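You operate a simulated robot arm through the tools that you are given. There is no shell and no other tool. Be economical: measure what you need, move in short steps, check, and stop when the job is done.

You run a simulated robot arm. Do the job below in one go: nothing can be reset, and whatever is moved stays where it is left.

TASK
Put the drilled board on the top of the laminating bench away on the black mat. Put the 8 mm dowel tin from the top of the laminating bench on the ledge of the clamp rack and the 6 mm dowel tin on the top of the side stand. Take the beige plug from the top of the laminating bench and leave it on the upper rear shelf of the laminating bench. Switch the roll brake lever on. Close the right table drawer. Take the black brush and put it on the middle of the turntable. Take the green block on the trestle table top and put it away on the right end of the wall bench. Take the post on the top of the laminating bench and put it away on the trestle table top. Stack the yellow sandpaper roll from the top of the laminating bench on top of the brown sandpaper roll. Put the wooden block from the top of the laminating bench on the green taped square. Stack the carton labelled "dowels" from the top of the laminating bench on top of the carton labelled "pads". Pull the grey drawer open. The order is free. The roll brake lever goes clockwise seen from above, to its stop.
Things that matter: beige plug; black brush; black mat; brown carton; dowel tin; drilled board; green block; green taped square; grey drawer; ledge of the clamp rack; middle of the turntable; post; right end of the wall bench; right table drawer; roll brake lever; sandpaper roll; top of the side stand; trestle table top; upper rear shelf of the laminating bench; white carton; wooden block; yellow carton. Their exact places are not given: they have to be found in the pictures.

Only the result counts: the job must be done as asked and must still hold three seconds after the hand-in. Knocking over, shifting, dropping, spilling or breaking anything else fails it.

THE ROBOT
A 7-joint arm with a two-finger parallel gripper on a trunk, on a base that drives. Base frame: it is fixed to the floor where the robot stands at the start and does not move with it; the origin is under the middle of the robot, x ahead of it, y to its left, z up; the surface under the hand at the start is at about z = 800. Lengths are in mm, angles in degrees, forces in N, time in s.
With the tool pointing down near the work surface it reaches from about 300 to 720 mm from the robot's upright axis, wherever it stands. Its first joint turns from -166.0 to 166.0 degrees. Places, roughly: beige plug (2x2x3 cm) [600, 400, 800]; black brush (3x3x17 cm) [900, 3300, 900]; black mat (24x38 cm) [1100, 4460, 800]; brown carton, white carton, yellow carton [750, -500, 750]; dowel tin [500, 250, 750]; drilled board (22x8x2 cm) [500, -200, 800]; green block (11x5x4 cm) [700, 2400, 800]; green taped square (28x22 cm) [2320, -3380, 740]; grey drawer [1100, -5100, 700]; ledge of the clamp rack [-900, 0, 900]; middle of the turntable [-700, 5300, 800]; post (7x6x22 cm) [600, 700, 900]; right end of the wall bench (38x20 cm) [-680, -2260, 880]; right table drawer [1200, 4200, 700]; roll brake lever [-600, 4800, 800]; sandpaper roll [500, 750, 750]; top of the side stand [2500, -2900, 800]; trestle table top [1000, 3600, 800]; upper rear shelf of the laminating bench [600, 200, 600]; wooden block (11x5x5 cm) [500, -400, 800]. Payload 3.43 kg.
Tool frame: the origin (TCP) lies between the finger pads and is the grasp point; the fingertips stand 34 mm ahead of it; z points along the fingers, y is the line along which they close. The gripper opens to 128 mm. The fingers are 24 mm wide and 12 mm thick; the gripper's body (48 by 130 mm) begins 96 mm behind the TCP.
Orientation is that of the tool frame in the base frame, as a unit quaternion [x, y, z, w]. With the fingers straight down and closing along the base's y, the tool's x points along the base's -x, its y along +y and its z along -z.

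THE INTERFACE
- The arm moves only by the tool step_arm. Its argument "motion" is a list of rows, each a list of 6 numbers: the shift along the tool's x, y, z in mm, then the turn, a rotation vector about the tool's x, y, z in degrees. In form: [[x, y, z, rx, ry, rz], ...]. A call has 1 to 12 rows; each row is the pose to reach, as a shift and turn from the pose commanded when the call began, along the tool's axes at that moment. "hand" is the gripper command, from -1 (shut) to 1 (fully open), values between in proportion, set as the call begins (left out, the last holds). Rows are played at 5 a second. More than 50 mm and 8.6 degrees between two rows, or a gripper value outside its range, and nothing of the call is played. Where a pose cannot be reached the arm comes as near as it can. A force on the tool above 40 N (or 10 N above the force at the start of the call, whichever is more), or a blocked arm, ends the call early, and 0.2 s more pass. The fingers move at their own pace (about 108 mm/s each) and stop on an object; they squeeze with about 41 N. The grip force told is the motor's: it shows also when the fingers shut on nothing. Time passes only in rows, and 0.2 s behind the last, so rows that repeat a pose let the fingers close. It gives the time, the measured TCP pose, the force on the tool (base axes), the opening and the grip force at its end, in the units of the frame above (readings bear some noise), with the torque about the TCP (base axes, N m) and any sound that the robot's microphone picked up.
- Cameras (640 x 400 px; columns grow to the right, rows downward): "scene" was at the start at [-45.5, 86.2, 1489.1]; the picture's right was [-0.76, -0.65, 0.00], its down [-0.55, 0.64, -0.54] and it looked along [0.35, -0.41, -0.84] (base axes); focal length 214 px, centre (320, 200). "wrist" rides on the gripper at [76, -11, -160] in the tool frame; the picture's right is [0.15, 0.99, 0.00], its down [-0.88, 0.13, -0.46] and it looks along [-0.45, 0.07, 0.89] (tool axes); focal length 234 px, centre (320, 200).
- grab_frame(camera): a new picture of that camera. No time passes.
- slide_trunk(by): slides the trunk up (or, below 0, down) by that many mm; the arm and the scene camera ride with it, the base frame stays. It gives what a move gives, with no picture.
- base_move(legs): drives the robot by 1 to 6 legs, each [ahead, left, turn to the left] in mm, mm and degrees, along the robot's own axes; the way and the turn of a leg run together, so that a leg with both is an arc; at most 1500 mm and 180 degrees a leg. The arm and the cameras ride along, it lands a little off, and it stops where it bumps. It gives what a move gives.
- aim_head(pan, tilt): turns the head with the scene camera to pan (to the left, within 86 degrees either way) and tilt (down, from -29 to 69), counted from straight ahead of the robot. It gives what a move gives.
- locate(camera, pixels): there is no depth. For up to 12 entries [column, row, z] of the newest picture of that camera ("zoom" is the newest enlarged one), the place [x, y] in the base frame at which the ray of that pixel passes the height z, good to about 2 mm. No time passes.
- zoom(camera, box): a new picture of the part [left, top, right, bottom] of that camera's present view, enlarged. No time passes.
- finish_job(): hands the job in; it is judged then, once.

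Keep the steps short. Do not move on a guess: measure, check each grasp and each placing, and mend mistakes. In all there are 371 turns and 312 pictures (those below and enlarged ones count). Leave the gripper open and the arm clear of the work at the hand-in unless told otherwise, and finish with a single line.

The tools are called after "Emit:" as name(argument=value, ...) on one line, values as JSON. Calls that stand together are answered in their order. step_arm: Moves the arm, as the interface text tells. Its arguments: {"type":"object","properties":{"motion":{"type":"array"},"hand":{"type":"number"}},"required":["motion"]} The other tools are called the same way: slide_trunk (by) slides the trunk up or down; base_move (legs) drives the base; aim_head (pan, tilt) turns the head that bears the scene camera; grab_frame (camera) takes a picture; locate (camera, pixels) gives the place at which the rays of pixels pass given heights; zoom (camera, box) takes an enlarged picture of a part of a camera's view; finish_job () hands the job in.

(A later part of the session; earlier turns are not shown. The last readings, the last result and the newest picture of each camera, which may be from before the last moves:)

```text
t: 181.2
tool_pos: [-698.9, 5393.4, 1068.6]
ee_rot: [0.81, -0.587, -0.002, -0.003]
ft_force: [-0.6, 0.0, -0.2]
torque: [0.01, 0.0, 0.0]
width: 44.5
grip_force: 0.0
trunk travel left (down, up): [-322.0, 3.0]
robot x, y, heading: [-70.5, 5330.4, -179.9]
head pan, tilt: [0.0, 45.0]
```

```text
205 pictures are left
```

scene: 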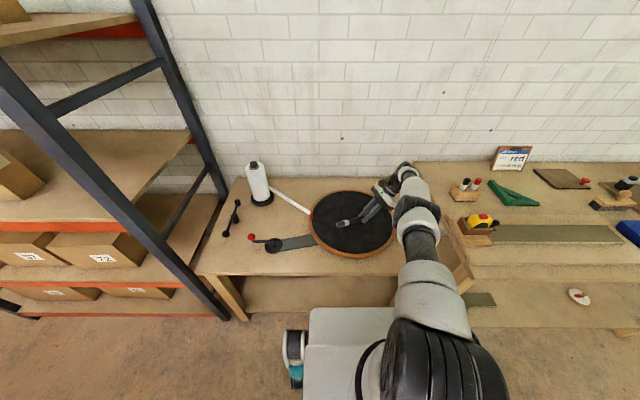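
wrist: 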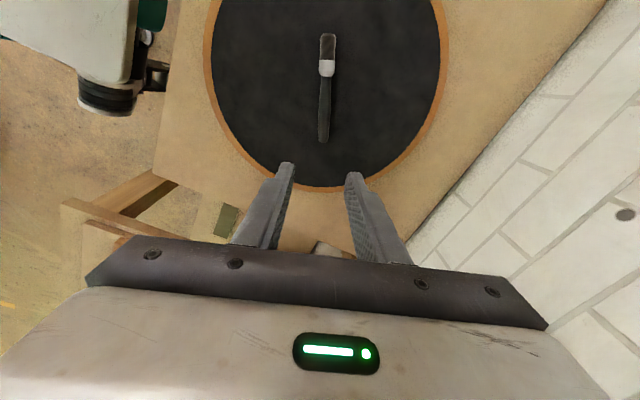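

The brush lies within ~15 mm of the disc centre. Now I bring the arm over the brake lever.

Emit:
step_arm(hand=-1, motion=[[44, 0, 0, 0, 0, -6], [88, 0, 0, 0, 0, -12], [132, 0, 0, 0, 0, -18], [176, 0, 0, 0, 0, -24], [220, 0, 0, 0, 0, -30], [264, 0, 0, 0, 0, -36], [308, 0, 0, 0, 0, -43], [352, 0, 0, 0, 0, -50], [396, 0, 0, 0, 0, -57], [440, 0, 0, 0, 0, -64], [470, 0, 0, 0, 0, -70], [470, 0, 0, 0, 0, -70]])

Emit:
grab_frame(camera="wrist")

Emit:
grab_frame(camera="scene")

```text
t: 183.8
tool_pos: [-554.7, 4947.9, 1065.1]
ee_rot: [1.0, -0.016, 0.0, -0.003]
ft_force: [0.1, -0.2, 0.1]
torque: [-0.02, 0.01, 0.01]
width: 0.0
grip_force: 33.1
trunk travel left (down, up): [-322.0, 3.0]
robot x, y, heading: [-69.0, 5332.1, -179.4]
head pan, tilt: [0.0, 45.0]
```

```text
204 pictures are left
```

wrist: 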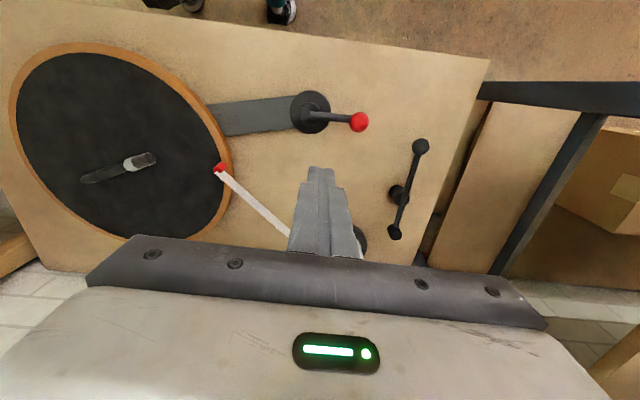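

```text
203 pictures are left
```

scene: 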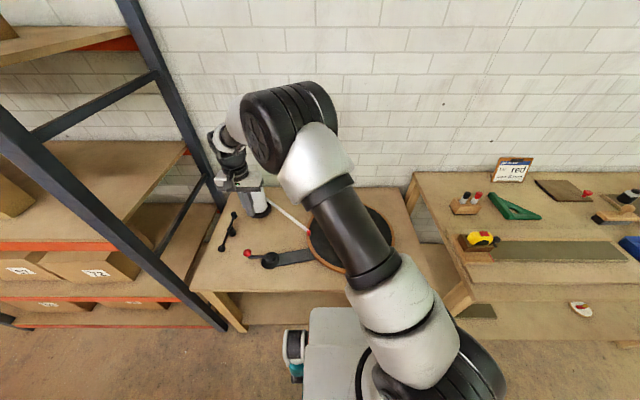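

Emit:
zoom(camera="wrist", box=[280, 70, 440, 170])

Emit:
locate(camera="wrist", pixels=[[359, 121, 780], [359, 121, 800], [359, 121, 820], [313, 114, 780], [313, 114, 800], [310, 110, 745]])

Emit:
locate(camera="scene", pixels=[[248, 254, 780], [248, 254, 800], [248, 254, 820], [270, 258, 780], [270, 258, 800], [270, 261, 745]])

```text
4.00 times, centred on (360, 120) of wrist
```

zoom: 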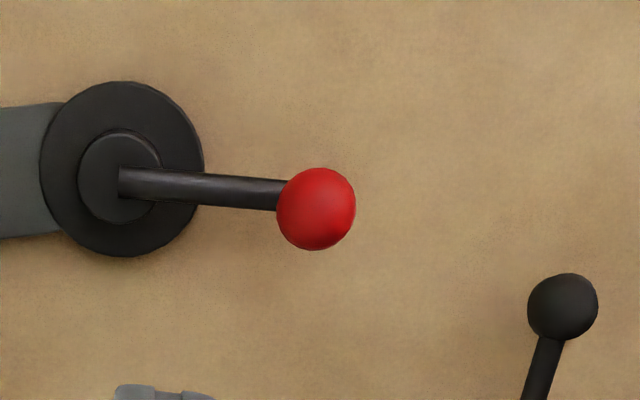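

```text
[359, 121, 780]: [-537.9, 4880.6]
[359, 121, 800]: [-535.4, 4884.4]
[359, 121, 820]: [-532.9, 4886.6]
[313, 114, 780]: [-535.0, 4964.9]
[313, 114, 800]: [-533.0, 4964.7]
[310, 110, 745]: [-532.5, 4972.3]
```

```text
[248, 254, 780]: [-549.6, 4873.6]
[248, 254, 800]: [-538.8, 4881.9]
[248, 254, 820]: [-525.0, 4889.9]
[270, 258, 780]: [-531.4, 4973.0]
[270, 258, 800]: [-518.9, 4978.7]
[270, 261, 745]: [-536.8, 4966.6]
```

Lever: pivot ≈(−534,4968), knob ≈(−536,4883,803). Clockwise from above means the knob must go towards the wall. With closed fingers I come down on the near side of the knob.

Emit:
step_arm(motion=[[28, 29, 20, 0, 0, 0], [57, 58.4, 40, 0, 0, 0], [57, 58.4, 85, 0, 0, 0], [57, 58.4, 130, 0, 0, 0], [57, 58.4, 170, 0, 0, 0], [57, 58.4, 205, 0, 0, 0], [57, 58.4, 205, 0, 0, 0]])

Emit:
grab_frame(camera="wrist")

```text
t: 185.4
tool_pos: [-499.5, 4890.3, 860.4]
ee_rot: [1.0, -0.017, -0.001, -0.004]
ft_force: [0.4, -0.5, 0.2]
torque: [0.02, -0.05, -0.01]
width: 0.0
grip_force: 32.9
trunk travel left (down, up): [-322.0, 3.0]
robot x, y, heading: [-71.2, 5328.6, -180.1]
head pan, tilt: [0.0, 45.0]
```

```text
201 pictures are left
```

wrist: 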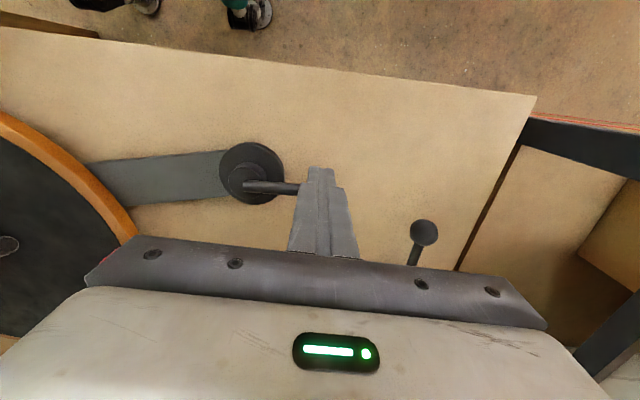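

I lower and push along the arc in steps.

Emit:
step_arm(motion=[[0, 0, 20, 0, 0, 0], [0, 0, 38, 0, 0, 0], [-10, 2, 38, 0, 0, 0], [-21, 4, 38, 0, 0, 0], [-32, 6.5, 38, 0, 0, 0], [-43, 6, 38, 0, 0, 0], [-53.4, 5.1, 38, 0, 0, 0]])

Emit:
grab_frame(camera="wrist")

Emit:
zoom(camera="scene", box=[200, 180, 340, 280])

```text
t: 187.0
tool_pos: [-554.5, 4885.7, 822.6]
ee_rot: [1.0, -0.017, -0.001, -0.002]
ft_force: [0.5, 1.1, 0.3]
torque: [0.01, 0.0, -0.01]
width: 0.0
grip_force: 32.9
trunk travel left (down, up): [-322.0, 3.0]
robot x, y, heading: [-69.0, 5330.5, -179.8]
head pan, tilt: [0.0, 45.0]
```

```text
200 pictures are left
```

wrist: 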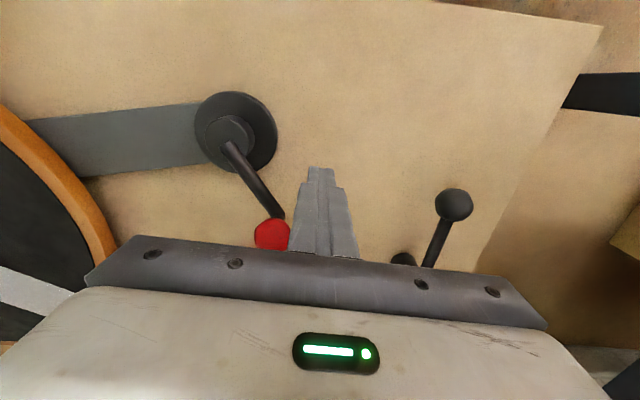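

```text
4.00 times, centred on (270, 230) of scene
```

zoom: 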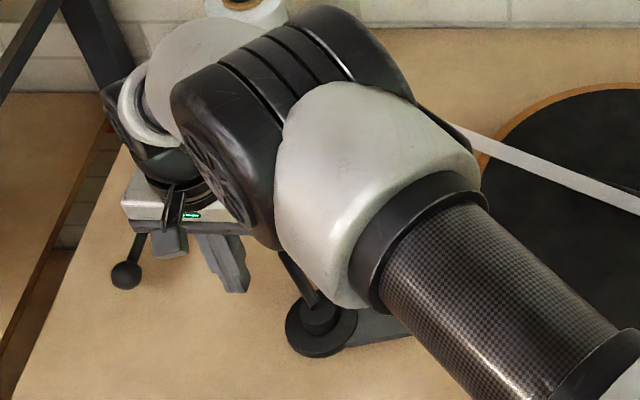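

Emit:
locate(camera="wrist", pixels=[[271, 235, 803], [235, 133, 780], [320, 172, 789]])

```text
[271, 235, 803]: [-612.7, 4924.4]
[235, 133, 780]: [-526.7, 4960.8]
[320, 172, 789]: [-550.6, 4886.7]
```

The knob swung ahead of the finger to ≈61°. I follow and push on till force shows the stop.

Emit:
step_arm(motion=[[-18, -9, 0, 0, 0, 0], [-33, -20, 0, 0, 0, 0], [-38, -24, 0, 0, 0, 0], [-42, -28, 0, 0, 0, 0], [-46, -33, 0, 0, 0, 0], [-50, -38, 0, 0, 0, 0], [-54, -45, 0, 0, 0, 0], [-57, -52, 0, 0, 0, 0]])

Emit:
grab_frame(camera="wrist")

```text
t: 188.8
tool_pos: [-607.6, 4937.7, 822.2]
ee_rot: [1.0, -0.016, 0.0, -0.003]
ft_force: [-0.4, 0.3, 0.4]
torque: [0.0, 0.03, -0.01]
width: 0.3
grip_force: 32.9
trunk travel left (down, up): [-322.0, 3.0]
robot x, y, heading: [-67.1, 5330.5, -179.7]
head pan, tilt: [0.0, 45.0]
```

```text
198 pictures are left
```

wrist: 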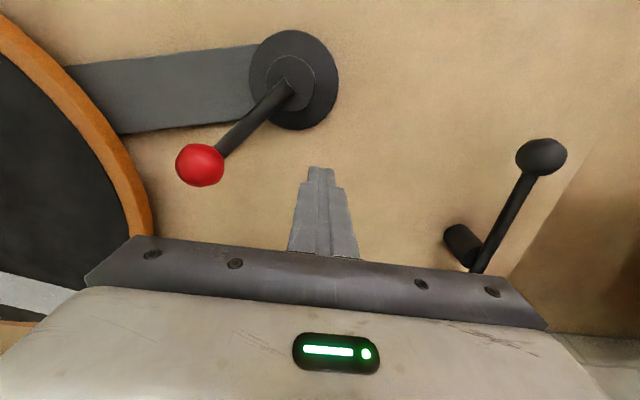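

Emit:
locate(camera="wrist", pixels=[[200, 165, 803], [290, 85, 780]])

```text
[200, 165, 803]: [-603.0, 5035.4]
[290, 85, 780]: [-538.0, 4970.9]
```

The lever is light and swings ahead (now ≈135°). I follow slowly until it resists.

Emit:
step_arm(motion=[[-2, -30, 0, 0, 0, 0], [-4, -58, 0, 0, 0, 0], [-3, -64, 0, 0, 0, 0], [-1, -70, 0, 0, 0, 0], [2, -76, 0, 0, 0, 0], [5, -82, 0, 0, 0, 0], [9, -88, 0, 0, 0, 0], [13, -92, 0, 0, 0, 0]])

Emit:
grab_frame(camera="wrist")

```text
t: 190.6
tool_pos: [-589.5, 5029.5, 823.5]
ee_rot: [1.0, -0.017, 0.001, -0.003]
ft_force: [-0.1, -0.2, 0.5]
torque: [-0.08, -0.03, -0.02]
width: 0.0
grip_force: 32.8
trunk travel left (down, up): [-322.0, 3.0]
robot x, y, heading: [-68.1, 5332.9, -179.4]
head pan, tilt: [0.0, 45.0]
```

```text
197 pictures are left
```

wrist: 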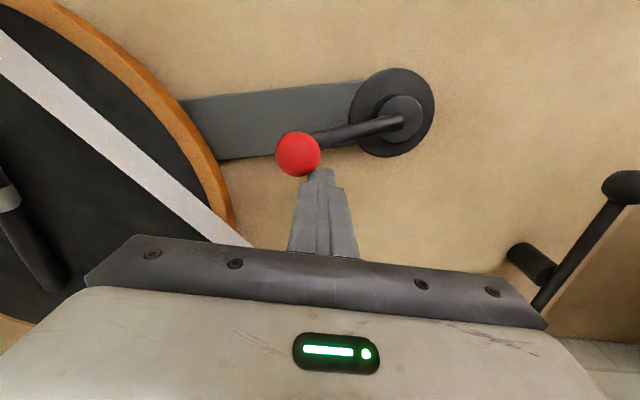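

Emit:
step_arm(motion=[[5, -5, 0, 0, 0, 0], [9.2, -10, 0, 0, 0, 0], [15, -14, 0, 0, 0, 0], [21, -17, 0, 0, 0, 0], [29, -19.5, 0, 0, 0, 0], [36, -21.5, 0, 0, 0, 0], [43, -22.5, 0, 0, 0, 0], [50, -23, 0, 0, 0, 0]])

Emit:
grab_frame(camera="wrist")

```text
t: 192.4
tool_pos: [-540.7, 5050.7, 822.9]
ee_rot: [1.0, -0.017, 0.001, -0.003]
ft_force: [-0.5, 0.4, 0.4]
torque: [0.01, 0.01, -0.02]
width: 0.0
grip_force: 33.0
trunk travel left (down, up): [-322.0, 3.0]
robot x, y, heading: [-69.2, 5331.1, -179.6]
head pan, tilt: [0.0, 45.0]
```

```text
196 pictures are left
```

wrist: 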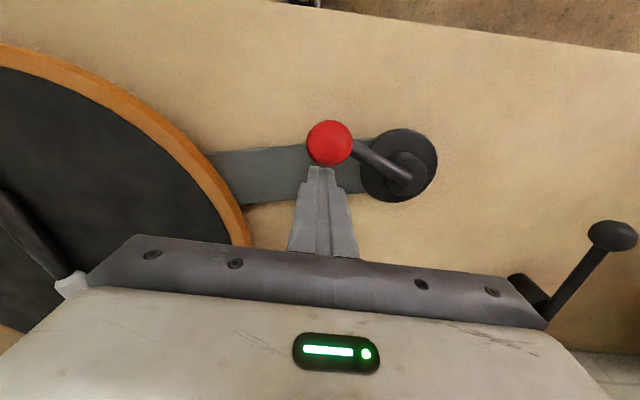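

Emit:
step_arm(motion=[[8, 0, 0, 0, 0, 0], [16, 0.5, 0, 0, 0, 0], [24, 1, 0, 0, 0, 0], [31, 3, 0, 0, 0, 0], [38, 5, 0, 0, 0, 0], [44.6, 7.6, 0, 0, 0, 0], [51, 11, 0, 0, 0, 0], [57, 15, 0, 0, 0, 0], [62.7, 19.6, 0, 0, 0, 0]])

Emit:
grab_frame(camera="wrist")

```text
t: 194.4
tool_pos: [-477.3, 5031.6, 823.7]
ee_rot: [1.0, -0.016, 0.001, -0.005]
ft_force: [0.4, 0.8, 0.2]
torque: [0.01, 0.01, -0.01]
width: 0.0
grip_force: 32.6
trunk travel left (down, up): [-322.0, 3.0]
robot x, y, heading: [-66.0, 5330.6, -179.9]
head pan, tilt: [0.0, 45.0]
```

```text
195 pictures are left
```

wrist: 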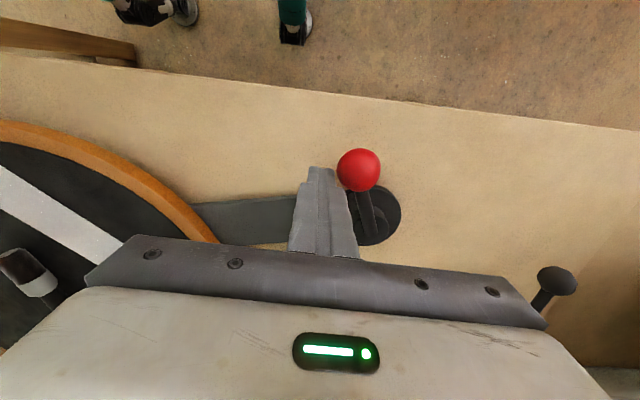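

Emit:
step_arm(motion=[[7, 10, 0, 0, 0, 0], [13, 19, 0, 0, 0, 0], [18, 29, 0, 0, 0, 0], [22.6, 38.9, 0, 0, 0, 0], [25, 46, 0, 0, 0, 0], [26.5, 53, 0, 0, 0, 0], [27, 60, 0, 0, 0, 0], [27, 67, 0, 0, 0, 0], [26, 75, 0, 0, 0, 0], [25.4, 82, 0, 0, 0, 0]])

Emit:
grab_frame(camera="wrist")

```text
t: 195.0
tool_pos: [-476.9, 5027.7, 821.0]
ee_rot: [1.0, -0.023, -0.003, -0.011]
ft_force: [-4.1, 13.1, 7.1]
torque: [0.03, -0.06, 0.08]
width: 0.0
grip_force: 32.7
trunk travel left (down, up): [-322.0, 3.0]
robot x, y, heading: [-65.4, 5328.4, -179.9]
head pan, tilt: [0.0, 45.0]
stopped in row 2: the force on the tool passed its limit at 48 N (the readings are from after the stop); the commanded pose is now the measured one
```

```text
194 pictures are left
```

wrist: 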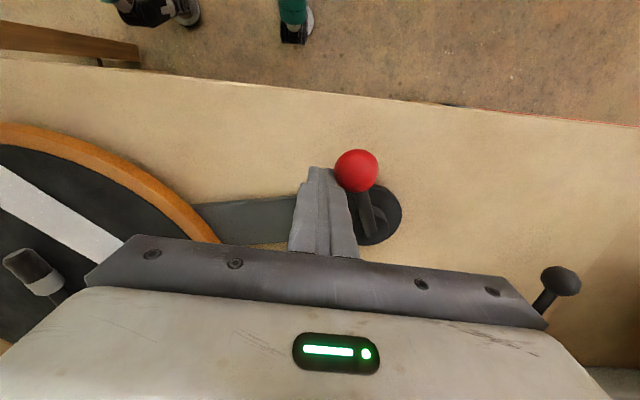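

Stop reached (48 N). I back off 10 mm and lift clear.

Emit:
step_arm(motion=[[-3, -12, 0, 0, 0, 0], [-3, -12, -40, 0, 0, 0], [-3, -12, -80, 0, 0, 0], [-3, -12, -120, 0, 0, 0], [-3, -12, -165, 0, 0, 0], [-3, -12, -210, 0, 0, 0], [-3, -12, -250, 0, 0, 0]])

Emit:
grab_frame(camera="wrist")

```text
t: 196.6
tool_pos: [-475.6, 5035.6, 1073.0]
ee_rot: [1.0, -0.022, -0.003, -0.01]
ft_force: [0.1, 0.7, -0.2]
torque: [0.01, -0.03, 0.02]
width: 0.1
grip_force: 32.9
trunk travel left (down, up): [-322.0, 3.0]
robot x, y, heading: [-66.4, 5329.0, -179.9]
head pan, tilt: [0.0, 45.0]
```

```text
193 pictures are left
```

wrist: 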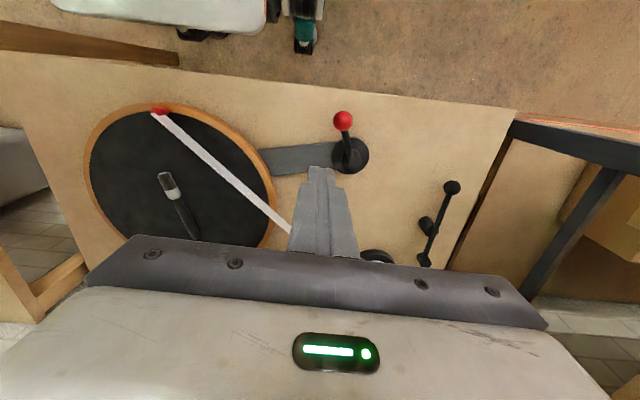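

The crank has turned the disc with the brush. I check the other, black lever near the paper roll, which may be the real roll brake.

Emit:
zoom(camera="wrist", box=[300, 90, 500, 280])

Emit:
locate(camera="wrist", pixels=[[451, 187, 780], [424, 261, 780], [427, 224, 780], [343, 120, 803], [350, 157, 775], [160, 112, 780]])

Emit:
grab_frame(camera="scene")

```text
2.11 times, centred on (400, 185) of wrist
```

zoom: 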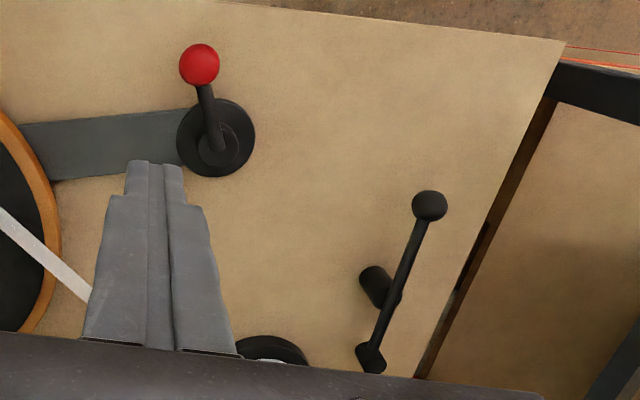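

```text
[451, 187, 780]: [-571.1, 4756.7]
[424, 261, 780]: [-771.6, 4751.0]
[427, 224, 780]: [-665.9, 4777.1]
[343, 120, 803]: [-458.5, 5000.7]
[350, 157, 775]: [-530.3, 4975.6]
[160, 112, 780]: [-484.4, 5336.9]
```

```text
191 pictures are left
```

scene: 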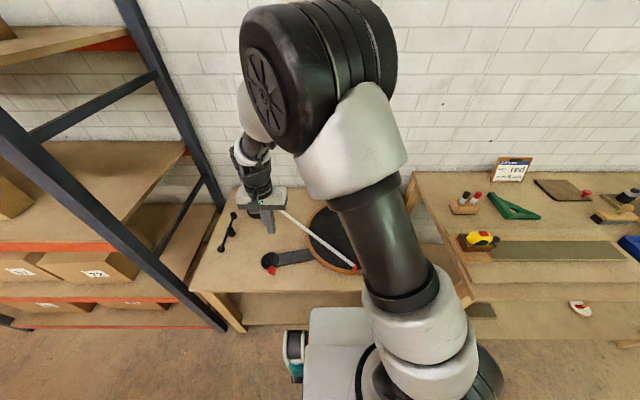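

The lever named matches the black one at (−570…−770, ≈4757), by the roll; the red-knob crank drives the turntable. I must put the crank back: I descend on the other side of the red knob and push it slowly counter-clockwise to its old place.

Emit:
step_arm(motion=[[14, 41, 10, 0, 0, 0], [29.3, 82.5, 20, 0, 0, 0], [29.3, 82.5, 65, 0, 0, 0], [29.3, 82.5, 110, 0, 0, 0], [29.3, 82.5, 155, 0, 0, 0], [29.3, 82.5, 200, 0, 0, 0], [29.3, 82.5, 235, 0, 0, 0], [29.3, 82.5, 250, 0, 0, 0], [29.3, 82.5, 250, 0, 0, 0]])

Emit:
grab_frame(camera="wrist")

```text
t: 198.6
tool_pos: [-450.5, 4952.8, 817.7]
ee_rot: [1.0, -0.021, -0.003, -0.01]
ft_force: [0.1, 1.1, 0.2]
torque: [0.01, 0.0, 0.01]
width: 0.2
grip_force: 33.5
trunk travel left (down, up): [-322.0, 3.0]
robot x, y, heading: [-69.1, 5331.9, -179.6]
head pan, tilt: [0.0, 45.0]
```

```text
190 pictures are left
```

wrist: 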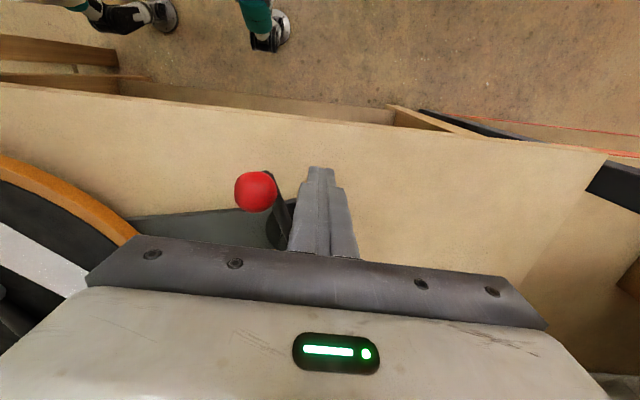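

Emit:
step_arm(motion=[[0, -8, 0, 0, 0, 0], [-0.1, -15, 0, 0, 0, 0], [-1, -21, 0, 0, 0, 0], [-2.1, -26.5, 0, 0, 0, 0], [-3.1, -32, 0, 0, 0, 0], [-4.2, -37.5, 0, 0, 0, 0], [-6.4, -42.6, 0, 0, 0, 0], [-9, -47.7, 0, 0, 0, 0], [-11.3, -52.8, 0, 0, 0, 0], [-13.7, -57.8, 0, 0, 0, 0], [-17.2, -62.3, 0, 0, 0, 0], [-20.8, -66.7, 0, 0, 0, 0]])

Emit:
grab_frame(camera="wrist")

```text
t: 201.2
tool_pos: [-470.2, 5019.9, 822.1]
ee_rot: [1.0, -0.021, -0.002, -0.009]
ft_force: [0.8, -0.3, -0.7]
torque: [-0.01, 0.0, -0.01]
width: 0.0
grip_force: 33.3
trunk travel left (down, up): [-322.0, 3.0]
robot x, y, heading: [-67.3, 5330.4, -180.2]
head pan, tilt: [0.0, 45.0]
```

```text
189 pictures are left
```

wrist: 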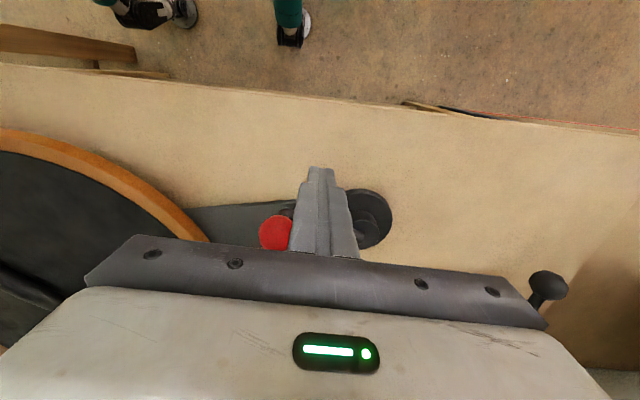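

Emit:
step_arm(motion=[[-5.6, -8.8, 0, 0, 0, 0], [-10, -12, 0, 0, 0, 0], [-14.5, -15.2, 0, 0, 0, 0], [-19, -18.4, 0, 0, 0, 0], [-24, -21.6, 0, 0, 0, 0], [-29, -23.6, 0, 0, 0, 0], [-34.5, -25.5, 0, 0, 0, 0], [-40, -27.5, 0, 0, 0, 0], [-45, -29.3, 0, 0, 0, 0], [-50.6, -30, 0, 0, 0, 0], [-56.2, -30.6, 0, 0, 0, 0], [-62, -31, 0, 0, 0, 0]])

Emit:
grab_frame(camera="wrist")

```text
t: 203.8
tool_pos: [-533.9, 5053.8, 824.4]
ee_rot: [1.0, -0.022, -0.006, -0.009]
ft_force: [-0.5, -0.4, 0.1]
torque: [0.01, -0.03, -0.03]
width: 0.1
grip_force: 33.2
trunk travel left (down, up): [-322.0, 3.0]
robot x, y, heading: [-70.4, 5334.5, -180.1]
head pan, tilt: [0.0, 45.0]
```

```text
188 pictures are left
```

wrist: 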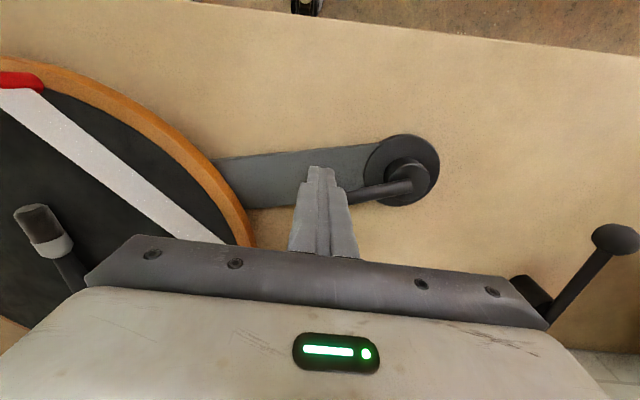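

Emit:
locate(camera="wrist", pixels=[[30, 88, 775], [45, 230, 785], [235, 238, 775]])

Emit:
grab_frame(camera="scene")

```text
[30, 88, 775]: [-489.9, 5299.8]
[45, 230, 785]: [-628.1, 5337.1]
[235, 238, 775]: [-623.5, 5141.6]
```

```text
187 pictures are left
```

scene: 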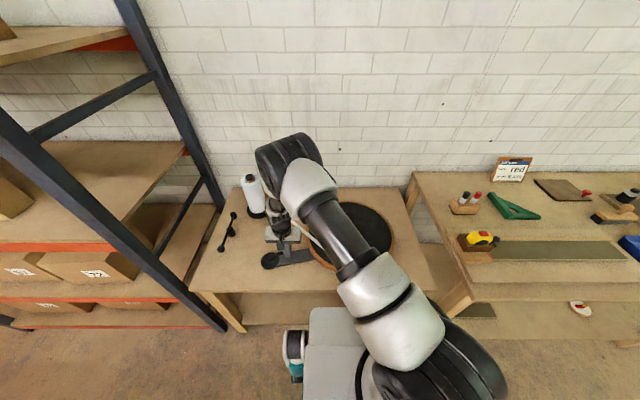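

The disc is geared to the crank. I keep turning it back slowly.

Emit:
step_arm(motion=[[-6, 0.7, 0, 0, 0, 0], [-12, 1.6, 0, 0, 0, 0], [-18, 2.7, 0, 0, 0, 0], [-24.4, 3.9, 0, 0, 0, 0], [-31, 7.1, 0, 0, 0, 0], [-38, 10.3, 0, 0, 0, 0], [-44.7, 13.6, 0, 0, 0, 0], [-50.4, 18.4, 0, 0, 0, 0], [-56, 23.2, 0, 0, 0, 0], [-61.9, 28, 0, 0, 0, 0], [-66, 34, 0, 0, 0, 0], [-70.4, 40, 0, 0, 0, 0]])

Emit:
grab_frame(camera="wrist")

```text
t: 206.4
tool_pos: [-605.7, 5014.5, 823.1]
ee_rot: [1.0, -0.02, -0.005, -0.008]
ft_force: [0.8, 0.4, -0.4]
torque: [0.01, -0.02, 0.01]
width: 0.0
grip_force: 32.8
trunk travel left (down, up): [-322.0, 3.0]
robot x, y, heading: [-69.0, 5333.2, -180.0]
head pan, tilt: [0.0, 45.0]
```

```text
186 pictures are left
```

wrist: 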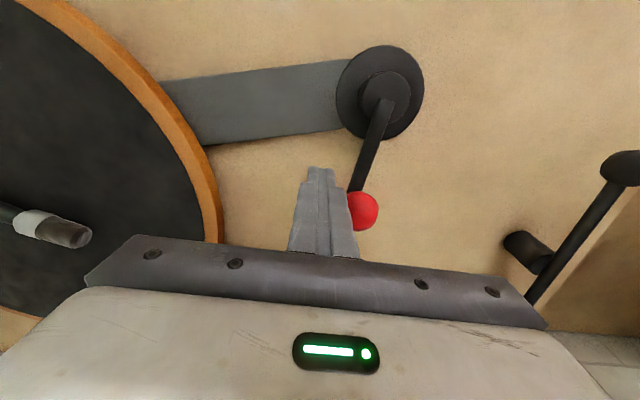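

Emit:
step_arm(motion=[[-4.9, 4, 0, 0, 0, 0], [-7.4, 11, 0, 0, 0, 0], [-10, 18, 0, 0, 0, 0], [-12.3, 25, 0, 0, 0, 0], [-13, 32.4, 0, 0, 0, 0], [-14, 40, 0, 0, 0, 0], [-14.4, 47.2, 0, 0, 0, 0], [-13.2, 54.6, 0, 0, 0, 0], [-12, 62, 0, 0, 0, 0], [-10.5, 69.5, 0, 0, 0, 0], [-8, 75, 0, 0, 0, 0], [-5.5, 80.5, 0, 0, 0, 0]])

Emit:
grab_frame(camera="wrist")

```text
t: 209.0
tool_pos: [-610.4, 4938.1, 821.2]
ee_rot: [1.0, -0.021, -0.001, -0.008]
ft_force: [2.5, 5.7, 4.1]
torque: [-0.02, -0.01, 0.08]
width: 0.1
grip_force: 32.4
trunk travel left (down, up): [-322.0, 3.0]
robot x, y, heading: [-68.5, 5330.3, -179.8]
head pan, tilt: [0.0, 45.0]
```

```text
185 pictures are left
```

wrist: 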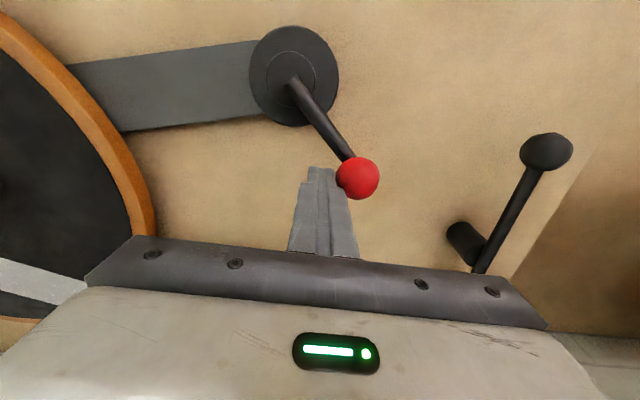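

Emit:
step_arm(motion=[[0.5, 7, 0, 0, 0, 0], [0.7, 13, 0, 0, 0, 0], [5.5, 19, 0, 0, 0, 0], [10, 25, 0, 0, 0, 0], [15, 30.4, 0, 0, 0, 0], [21, 34.7, 0, 0, 0, 0], [27, 39, 0, 0, 0, 0], [33.4, 43.3, 0, 0, 0, 0], [38.6, 45.2, 0, 0, 0, 0], [44, 47.2, 0, 0, 0, 0]])

Emit:
grab_frame(camera="wrist")

```text
t: 211.2
tool_pos: [-569.5, 4887.0, 820.1]
ee_rot: [1.0, -0.021, -0.003, -0.008]
ft_force: [-0.3, -0.1, -0.1]
torque: [-0.02, 0.02, 0.02]
width: 0.1
grip_force: 33.0
trunk travel left (down, up): [-322.0, 3.0]
robot x, y, heading: [-71.2, 5328.3, -179.9]
head pan, tilt: [0.0, 45.0]
```

```text
184 pictures are left
```

wrist: 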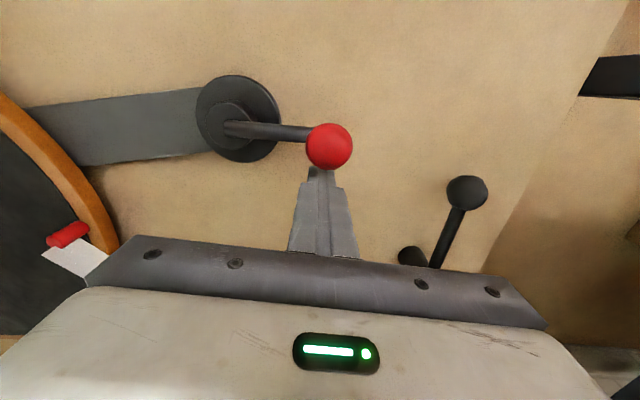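

Emit:
locate(camera="wrist", pixels=[[328, 146, 803], [232, 120, 775], [72, 240, 775], [68, 235, 790]])

```text
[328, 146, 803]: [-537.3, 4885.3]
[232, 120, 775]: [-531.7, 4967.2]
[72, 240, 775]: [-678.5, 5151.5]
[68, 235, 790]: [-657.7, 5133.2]
```

Knob is back at (−537,4885), as at first. I back off, rise, and compare the disc with the earlier picture.

Emit:
step_arm(motion=[[-12, 0, 0, 0, 0, 0], [-12, 0, -45, 0, 0, 0], [-12, 0, -90, 0, 0, 0], [-12, 0, -135, 0, 0, 0], [-12, 0, -180, 0, 0, 0], [-12, 0, -225, 0, 0, 0]])

Emit:
zoom(camera="scene", box=[220, 170, 420, 270])

Emit:
grab_frame(camera="wrist")

```text
t: 212.6
tool_pos: [-580.6, 4885.4, 1047.0]
ee_rot: [1.0, -0.021, -0.003, -0.009]
ft_force: [0.2, -0.4, 0.1]
torque: [-0.01, -0.01, 0.01]
width: 0.0
grip_force: 33.2
trunk travel left (down, up): [-322.0, 3.0]
robot x, y, heading: [-66.5, 5332.3, -179.5]
head pan, tilt: [0.0, 45.0]
```

```text
3.20 times, centred on (320, 220) of scene
```

zoom: 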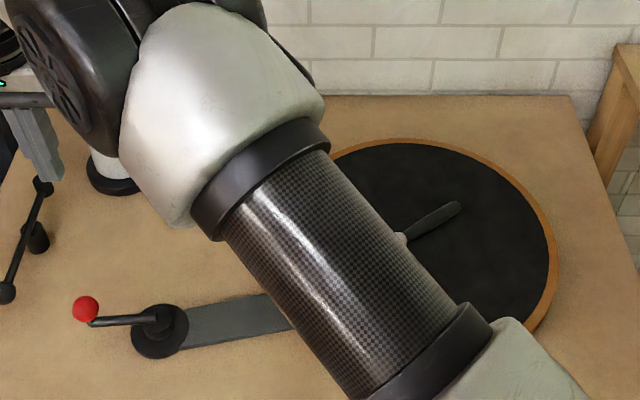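

```text
182 pictures are left
```

wrist: 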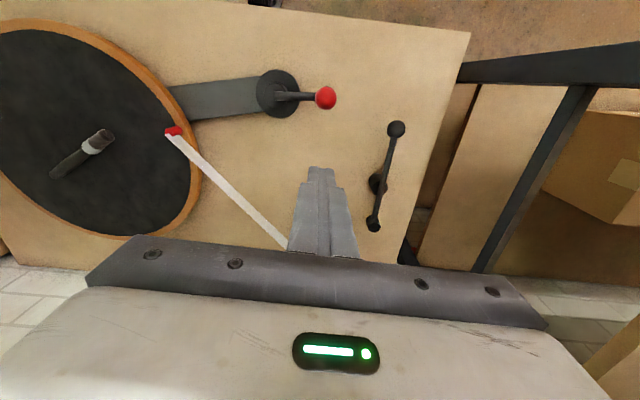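

Emit:
locate(camera="wrist", pixels=[[173, 133, 780], [104, 135, 785], [55, 175, 785], [325, 97, 803], [276, 90, 775], [200, 180, 770]])

Emit:
zoom(camera="wrist", box=[120, 60, 360, 210])

```text
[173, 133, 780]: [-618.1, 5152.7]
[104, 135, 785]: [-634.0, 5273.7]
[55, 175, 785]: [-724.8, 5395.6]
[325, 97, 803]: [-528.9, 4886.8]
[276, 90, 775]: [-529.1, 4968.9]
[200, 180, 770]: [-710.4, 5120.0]
```

```text
2.67 times, centred on (240, 135) of wrist
```

zoom: 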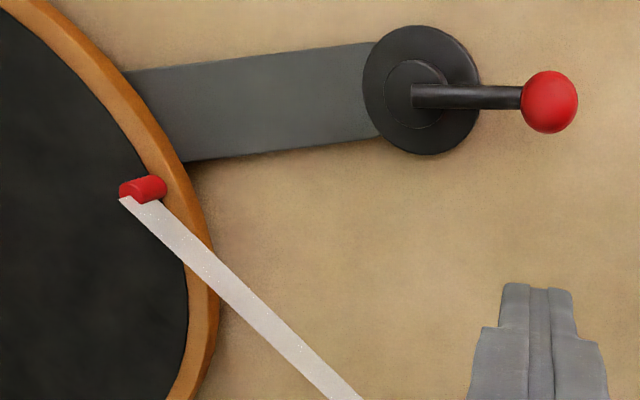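

The disc is ~16° short of its old angle (crank ≈4°). I nudge the knob a few mm back from the near side.

Emit:
step_arm(motion=[[40, -2.7, 20, 0, 0, 0], [80, -5.4, 40, 0, 0, 0], [80, -5.4, 85, 0, 0, 0], [80, -5.4, 130, 0, 0, 0], [80, -5.4, 175, 0, 0, 0], [80, -5.4, 210, 0, 0, 0], [80, -5.4, 224, 0, 0, 0], [75, -5.2, 224, 0, 0, 0], [70, -5, 224, 0, 0, 0], [67, -5, 224, 0, 0, 0], [65, -5, 224, 0, 0, 0]])

Emit:
grab_frame(camera="wrist")

```text
t: 215.0
tool_pos: [-517.9, 4890.7, 821.5]
ee_rot: [1.0, -0.022, -0.004, -0.009]
ft_force: [0.2, -0.4, 0.7]
torque: [0.01, 0.04, -0.01]
width: 0.0
grip_force: 32.8
trunk travel left (down, up): [-322.0, 3.0]
robot x, y, heading: [-67.6, 5326.3, -179.9]
head pan, tilt: [0.0, 45.0]
```

```text
180 pictures are left
```

wrist: 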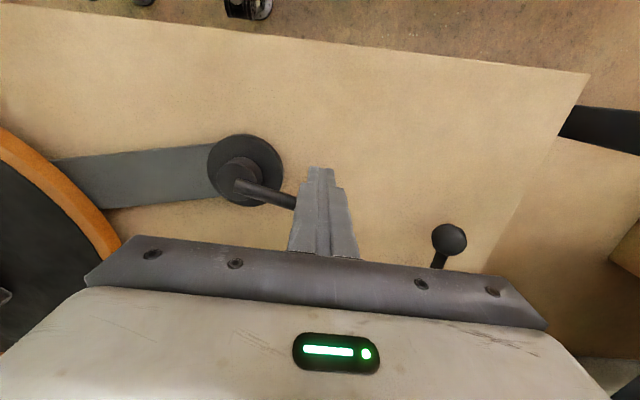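

Emit:
step_arm(motion=[[12, 0, 0, 0, 0, 0], [12, 0, -45, 0, 0, 0], [12, 0, -90, 0, 0, 0], [0, 0, -135, 0, 0, 0], [-30, 0, -180, 0, 0, 0], [-63, 0, -225, 0, 0, 0]])

Emit:
zoom(camera="wrist", box=[40, 60, 360, 210])

```text
refused: row 5 steps farther than a row can; nothing moved
```

```text
2.00 times, centred on (200, 135) of wrist
```

zoom: 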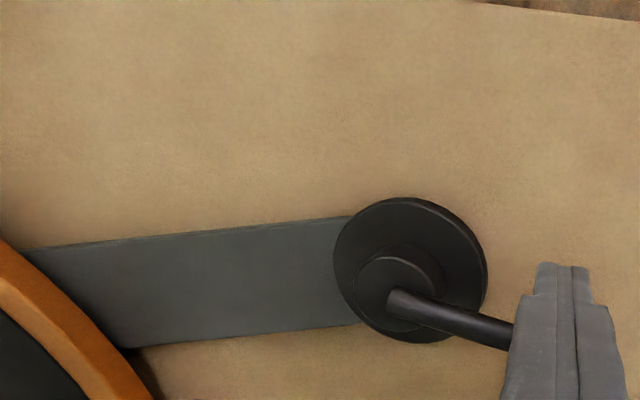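

Emit:
step_arm(motion=[[12, 0, 0, 0, 0, 0], [12, 0, -45, 0, 0, 0], [12, 0, -90, 0, 0, 0], [0, 0, -130, 0, 0, 0], [-20, 0, -165, 0, 0, 0], [-42, 0, -200, 0, 0, 0], [-63, 0, -225, 0, 0, 0]])

Emit:
grab_frame(camera="wrist")

```text
t: 216.6
tool_pos: [-578.1, 4891.0, 1047.2]
ee_rot: [1.0, -0.021, -0.002, -0.01]
ft_force: [0.2, 0.8, -1.2]
torque: [0.03, 0.06, -0.04]
width: 0.4
grip_force: 32.9
trunk travel left (down, up): [-322.0, 3.0]
robot x, y, heading: [-66.3, 5327.6, -179.8]
head pan, tilt: [0.0, 45.0]
```

```text
178 pictures are left
```

wrist: 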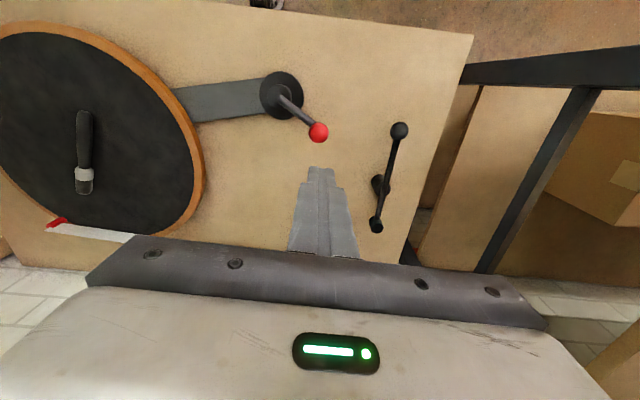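

The nudge let it coast ~30° the other way. I'll push it back again from the wall side, slower, and stop a bit earlier.

Emit:
locate(camera="wrist", pixels=[[318, 132, 803], [278, 92, 775], [52, 222, 780], [84, 190, 785], [84, 112, 785]])

```text
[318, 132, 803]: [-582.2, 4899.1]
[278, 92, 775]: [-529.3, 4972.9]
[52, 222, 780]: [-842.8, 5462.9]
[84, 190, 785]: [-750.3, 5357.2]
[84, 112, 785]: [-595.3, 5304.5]
```

Emit:
step_arm(motion=[[-18, -17, 20, 0, 0, 0], [-36, -33.5, 40, 0, 0, 0], [-36, -33.5, 85, 0, 0, 0], [-36, -33.5, 130, 0, 0, 0], [-36, -33.5, 175, 0, 0, 0], [-36, -33.5, 210, 0, 0, 0], [-36, -33.5, 225, 0, 0, 0], [-36, -33.5, 225, 0, 0, 0]])

Emit:
step_arm(motion=[[3, 2.5, 0, 0, 0, 0], [6, 5, 0, 0, 0, 0], [9, 8, 0, 0, 0, 0], [11.5, 10.5, 0, 0, 0, 0], [14, 13, 0, 0, 0, 0], [16, 15, 0, 0, 0, 0], [18, 17, 0, 0, 0, 0], [20, 19, 0, 0, 0, 0], [22, 21, 0, 0, 0, 0], [24, 22.7, 0, 0, 0, 0], [25.5, 23.8, 0, 0, 0, 0]])

Emit:
grab_frame(camera="wrist")

```text
t: 218.4
tool_pos: [-613.6, 4926.6, 822.8]
ee_rot: [1.0, -0.021, -0.002, -0.008]
ft_force: [-0.1, 0.9, 0.0]
torque: [0.01, -0.03, 0.03]
width: 0.0
grip_force: 33.5
trunk travel left (down, up): [-322.0, 3.0]
robot x, y, heading: [-68.4, 5328.6, -179.8]
head pan, tilt: [0.0, 45.0]
```

```text
t: 220.8
tool_pos: [-588.7, 4903.2, 820.0]
ee_rot: [1.0, -0.02, -0.002, -0.009]
ft_force: [0.4, 0.7, -0.2]
torque: [0.03, 0.0, -0.01]
width: 0.0
grip_force: 33.4
trunk travel left (down, up): [-322.0, 3.0]
robot x, y, heading: [-69.9, 5329.3, -180.0]
head pan, tilt: [0.0, 45.0]
```

```text
177 pictures are left
```

wrist: 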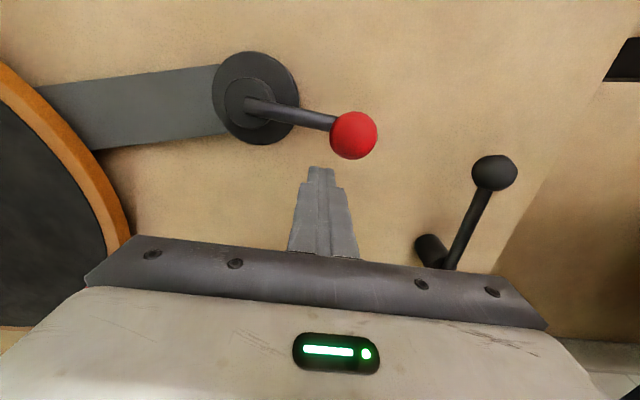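

Emit:
locate(camera="wrist", pixels=[[353, 135, 803], [250, 97, 775]])

```text
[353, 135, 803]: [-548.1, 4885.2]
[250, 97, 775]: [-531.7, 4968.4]
```

Emit:
step_arm(motion=[[6, 4, 0, 0, 0, 0], [12, 7.7, 0, 0, 0, 0], [15, 9.6, 0, 0, 0, 0], [16.2, 10.2, 0, 0, 0, 0], [17.4, 10.8, 0, 0, 0, 0], [18.5, 11.3, 0, 0, 0, 0], [19.6, 11.8, 0, 0, 0, 0], [20.6, 12.2, 0, 0, 0, 0], [21.5, 12.6, 0, 0, 0, 0], [22.3, 13, 0, 0, 0, 0], [22.8, 13.2, 0, 0, 0, 0]])

Emit:
grab_frame(camera="wrist")

```text
t: 223.2
tool_pos: [-567.4, 4889.4, 820.3]
ee_rot: [1.0, -0.021, -0.002, -0.009]
ft_force: [0.6, 0.0, 0.0]
torque: [-0.01, 0.01, 0.0]
width: 0.0
grip_force: 32.8
trunk travel left (down, up): [-322.0, 3.0]
robot x, y, heading: [-70.5, 5330.6, -179.4]
head pan, tilt: [0.0, 45.0]
```

```text
176 pictures are left
```

wrist: 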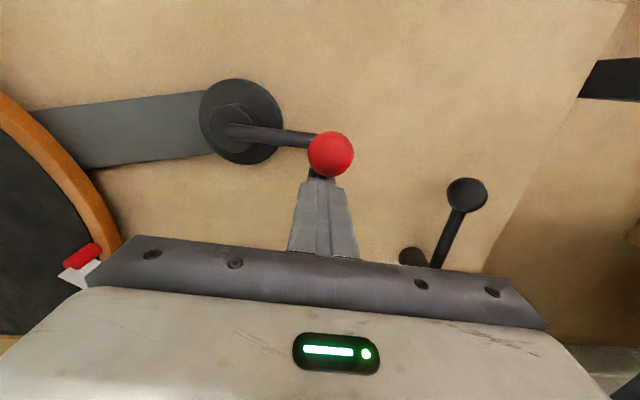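

Emit:
locate(camera="wrist", pixels=[[85, 262, 775], [330, 154, 803], [236, 122, 775]])

Emit:
step_arm(motion=[[-8, -5, 0, 0, 0, 0], [-12, -8, -45, 0, 0, 0], [-12, -8, -90, 0, 0, 0], [-12, -8, -135, 0, 0, 0], [-12, -8, -180, 0, 0, 0], [-12, -8, -225, 0, 0, 0]])

Emit:
grab_frame(camera="wrist")

```text
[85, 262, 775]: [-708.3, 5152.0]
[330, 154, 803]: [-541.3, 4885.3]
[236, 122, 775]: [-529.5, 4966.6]
```

```text
t: 224.6
tool_pos: [-578.2, 4894.4, 1045.0]
ee_rot: [1.0, -0.021, -0.002, -0.008]
ft_force: [-0.4, 0.5, 0.2]
torque: [0.01, -0.01, 0.01]
width: 0.2
grip_force: 33.5
trunk travel left (down, up): [-322.0, 3.0]
robot x, y, heading: [-71.5, 5330.8, -179.9]
head pan, tilt: [0.0, 45.0]
```

```text
175 pictures are left
```

wrist: 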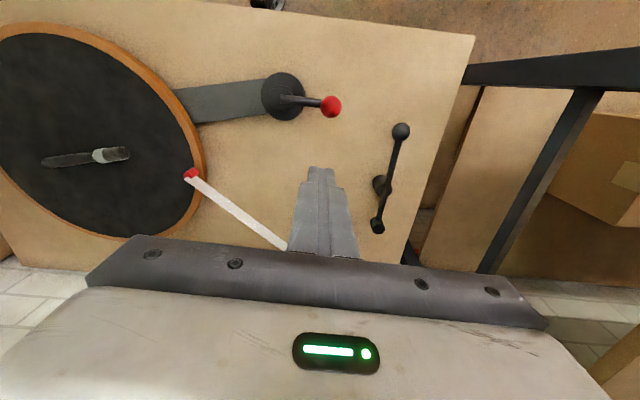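

Emit:
locate(camera="wrist", pixels=[[128, 154, 785], [42, 163, 785], [187, 178, 775], [401, 131, 800], [378, 226, 800], [381, 187, 780], [401, 131, 780], [378, 226, 780]])

Emit:
zoom(camera="wrist", box=[330, 100, 450, 260])

Emit:
grab_frame(camera="scene")

```text
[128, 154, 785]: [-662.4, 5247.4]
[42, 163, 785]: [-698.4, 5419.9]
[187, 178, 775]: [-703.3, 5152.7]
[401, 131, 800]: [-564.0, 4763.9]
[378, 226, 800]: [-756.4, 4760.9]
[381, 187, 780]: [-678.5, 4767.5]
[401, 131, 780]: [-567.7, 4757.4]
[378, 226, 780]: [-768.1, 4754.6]
```

```text
2.50 times, centred on (390, 180) of wrist
```

zoom: 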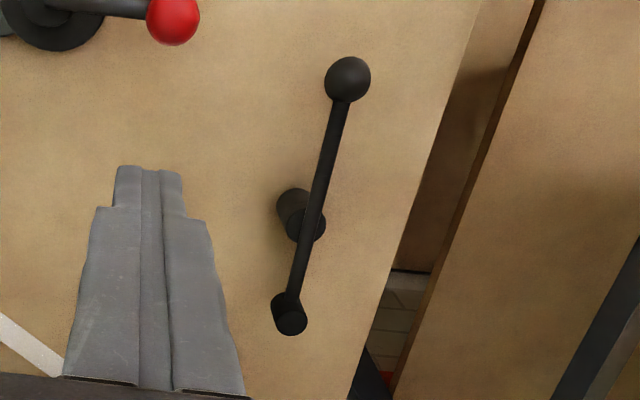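

```text
173 pictures are left
```

scene: 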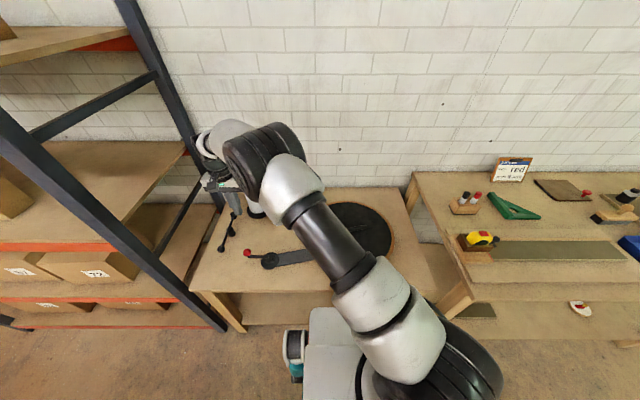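

Brush is exactly centred again. Now the black lever: I triangulate its ball and ends.

Emit:
zoom(camera="scene", box=[190, 190, 290, 270])

```text
5.00 times, centred on (240, 230) of scene
```

zoom: 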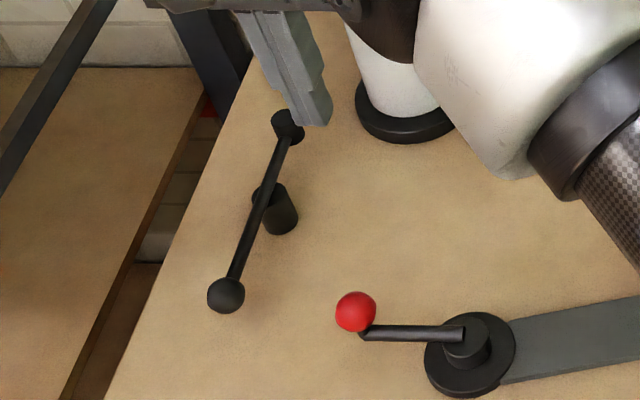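

Emit:
locate(camera="zoom", pixels=[[226, 295, 780], [226, 295, 800], [226, 295, 820], [287, 118, 790], [287, 118, 810], [268, 195, 800], [283, 228, 742], [60, 398, 742], [205, 118, 742], [268, 195, 810]])

Emit:
locate(camera="wrist", pixels=[[401, 131, 790], [401, 131, 810], [401, 131, 820], [378, 226, 810], [379, 180, 742], [388, 187, 800]])

```text
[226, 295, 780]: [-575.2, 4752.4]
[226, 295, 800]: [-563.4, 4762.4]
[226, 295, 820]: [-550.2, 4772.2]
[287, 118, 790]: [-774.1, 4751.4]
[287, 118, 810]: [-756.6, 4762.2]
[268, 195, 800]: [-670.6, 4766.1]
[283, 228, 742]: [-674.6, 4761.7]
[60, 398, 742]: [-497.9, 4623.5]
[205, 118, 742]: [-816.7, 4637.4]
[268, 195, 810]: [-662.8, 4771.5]
```

```text
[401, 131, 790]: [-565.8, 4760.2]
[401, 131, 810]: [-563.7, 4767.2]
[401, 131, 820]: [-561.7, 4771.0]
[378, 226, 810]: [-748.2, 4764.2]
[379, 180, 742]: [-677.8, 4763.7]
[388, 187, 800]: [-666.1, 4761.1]
```

Ball ≈(−564,4763,798), pivot ≈(−675,4762). Clockwise = ball towards the shelf (−y). To keep the wide hand clear of the shelf frame I try yawing the tool by −80°.

Emit:
step_arm(motion=[[8, 0, 0, 0, 0, -8], [16, 0, 0, 0, 0, -16], [16, 0, 0, 0, 0, -24], [16, 0, 0, 0, 0, -32], [16, 0, 0, 0, 0, -40], [16, 0, 0, 0, 0, -48], [16, 0, 0, 0, 0, -56], [16, 0, 0, 0, 0, -64], [16, 0, 0, 0, 0, -72], [16, 0, 0, 0, 0, -80], [16, 0, 0, 0, 0, -80]])

Emit:
grab_frame(camera="wrist")

Emit:
grab_frame(camera="scene")

```text
t: 227.0
tool_pos: [-561.4, 4893.0, 1044.9]
ee_rot: [0.779, 0.627, 0.004, -0.008]
ft_force: [-0.2, -0.1, -0.2]
torque: [-0.02, 0.02, 0.01]
width: 0.0
grip_force: 33.3
trunk travel left (down, up): [-322.0, 3.0]
robot x, y, heading: [-65.8, 5326.8, -179.6]
head pan, tilt: [0.0, 45.0]
```

```text
171 pictures are left
```

wrist: 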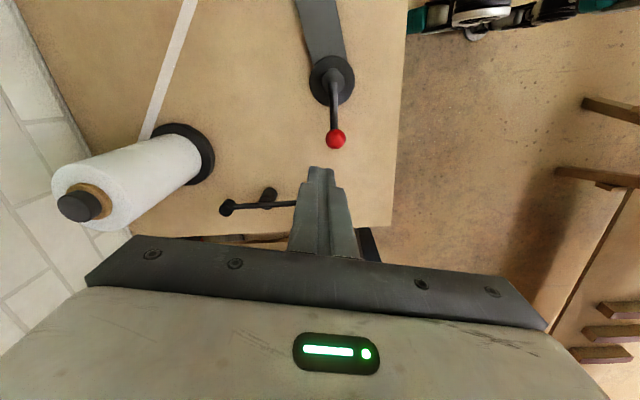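

```text
170 pictures are left
```

scene: 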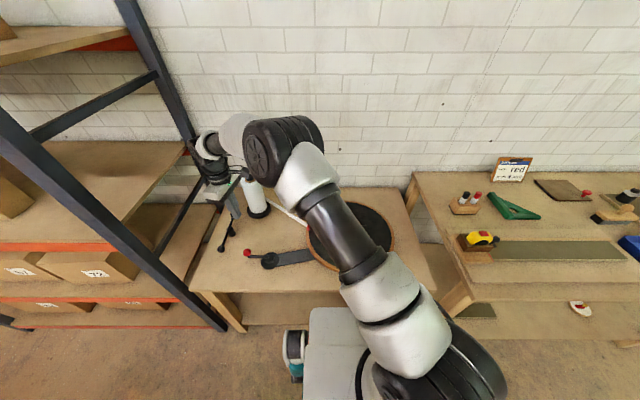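

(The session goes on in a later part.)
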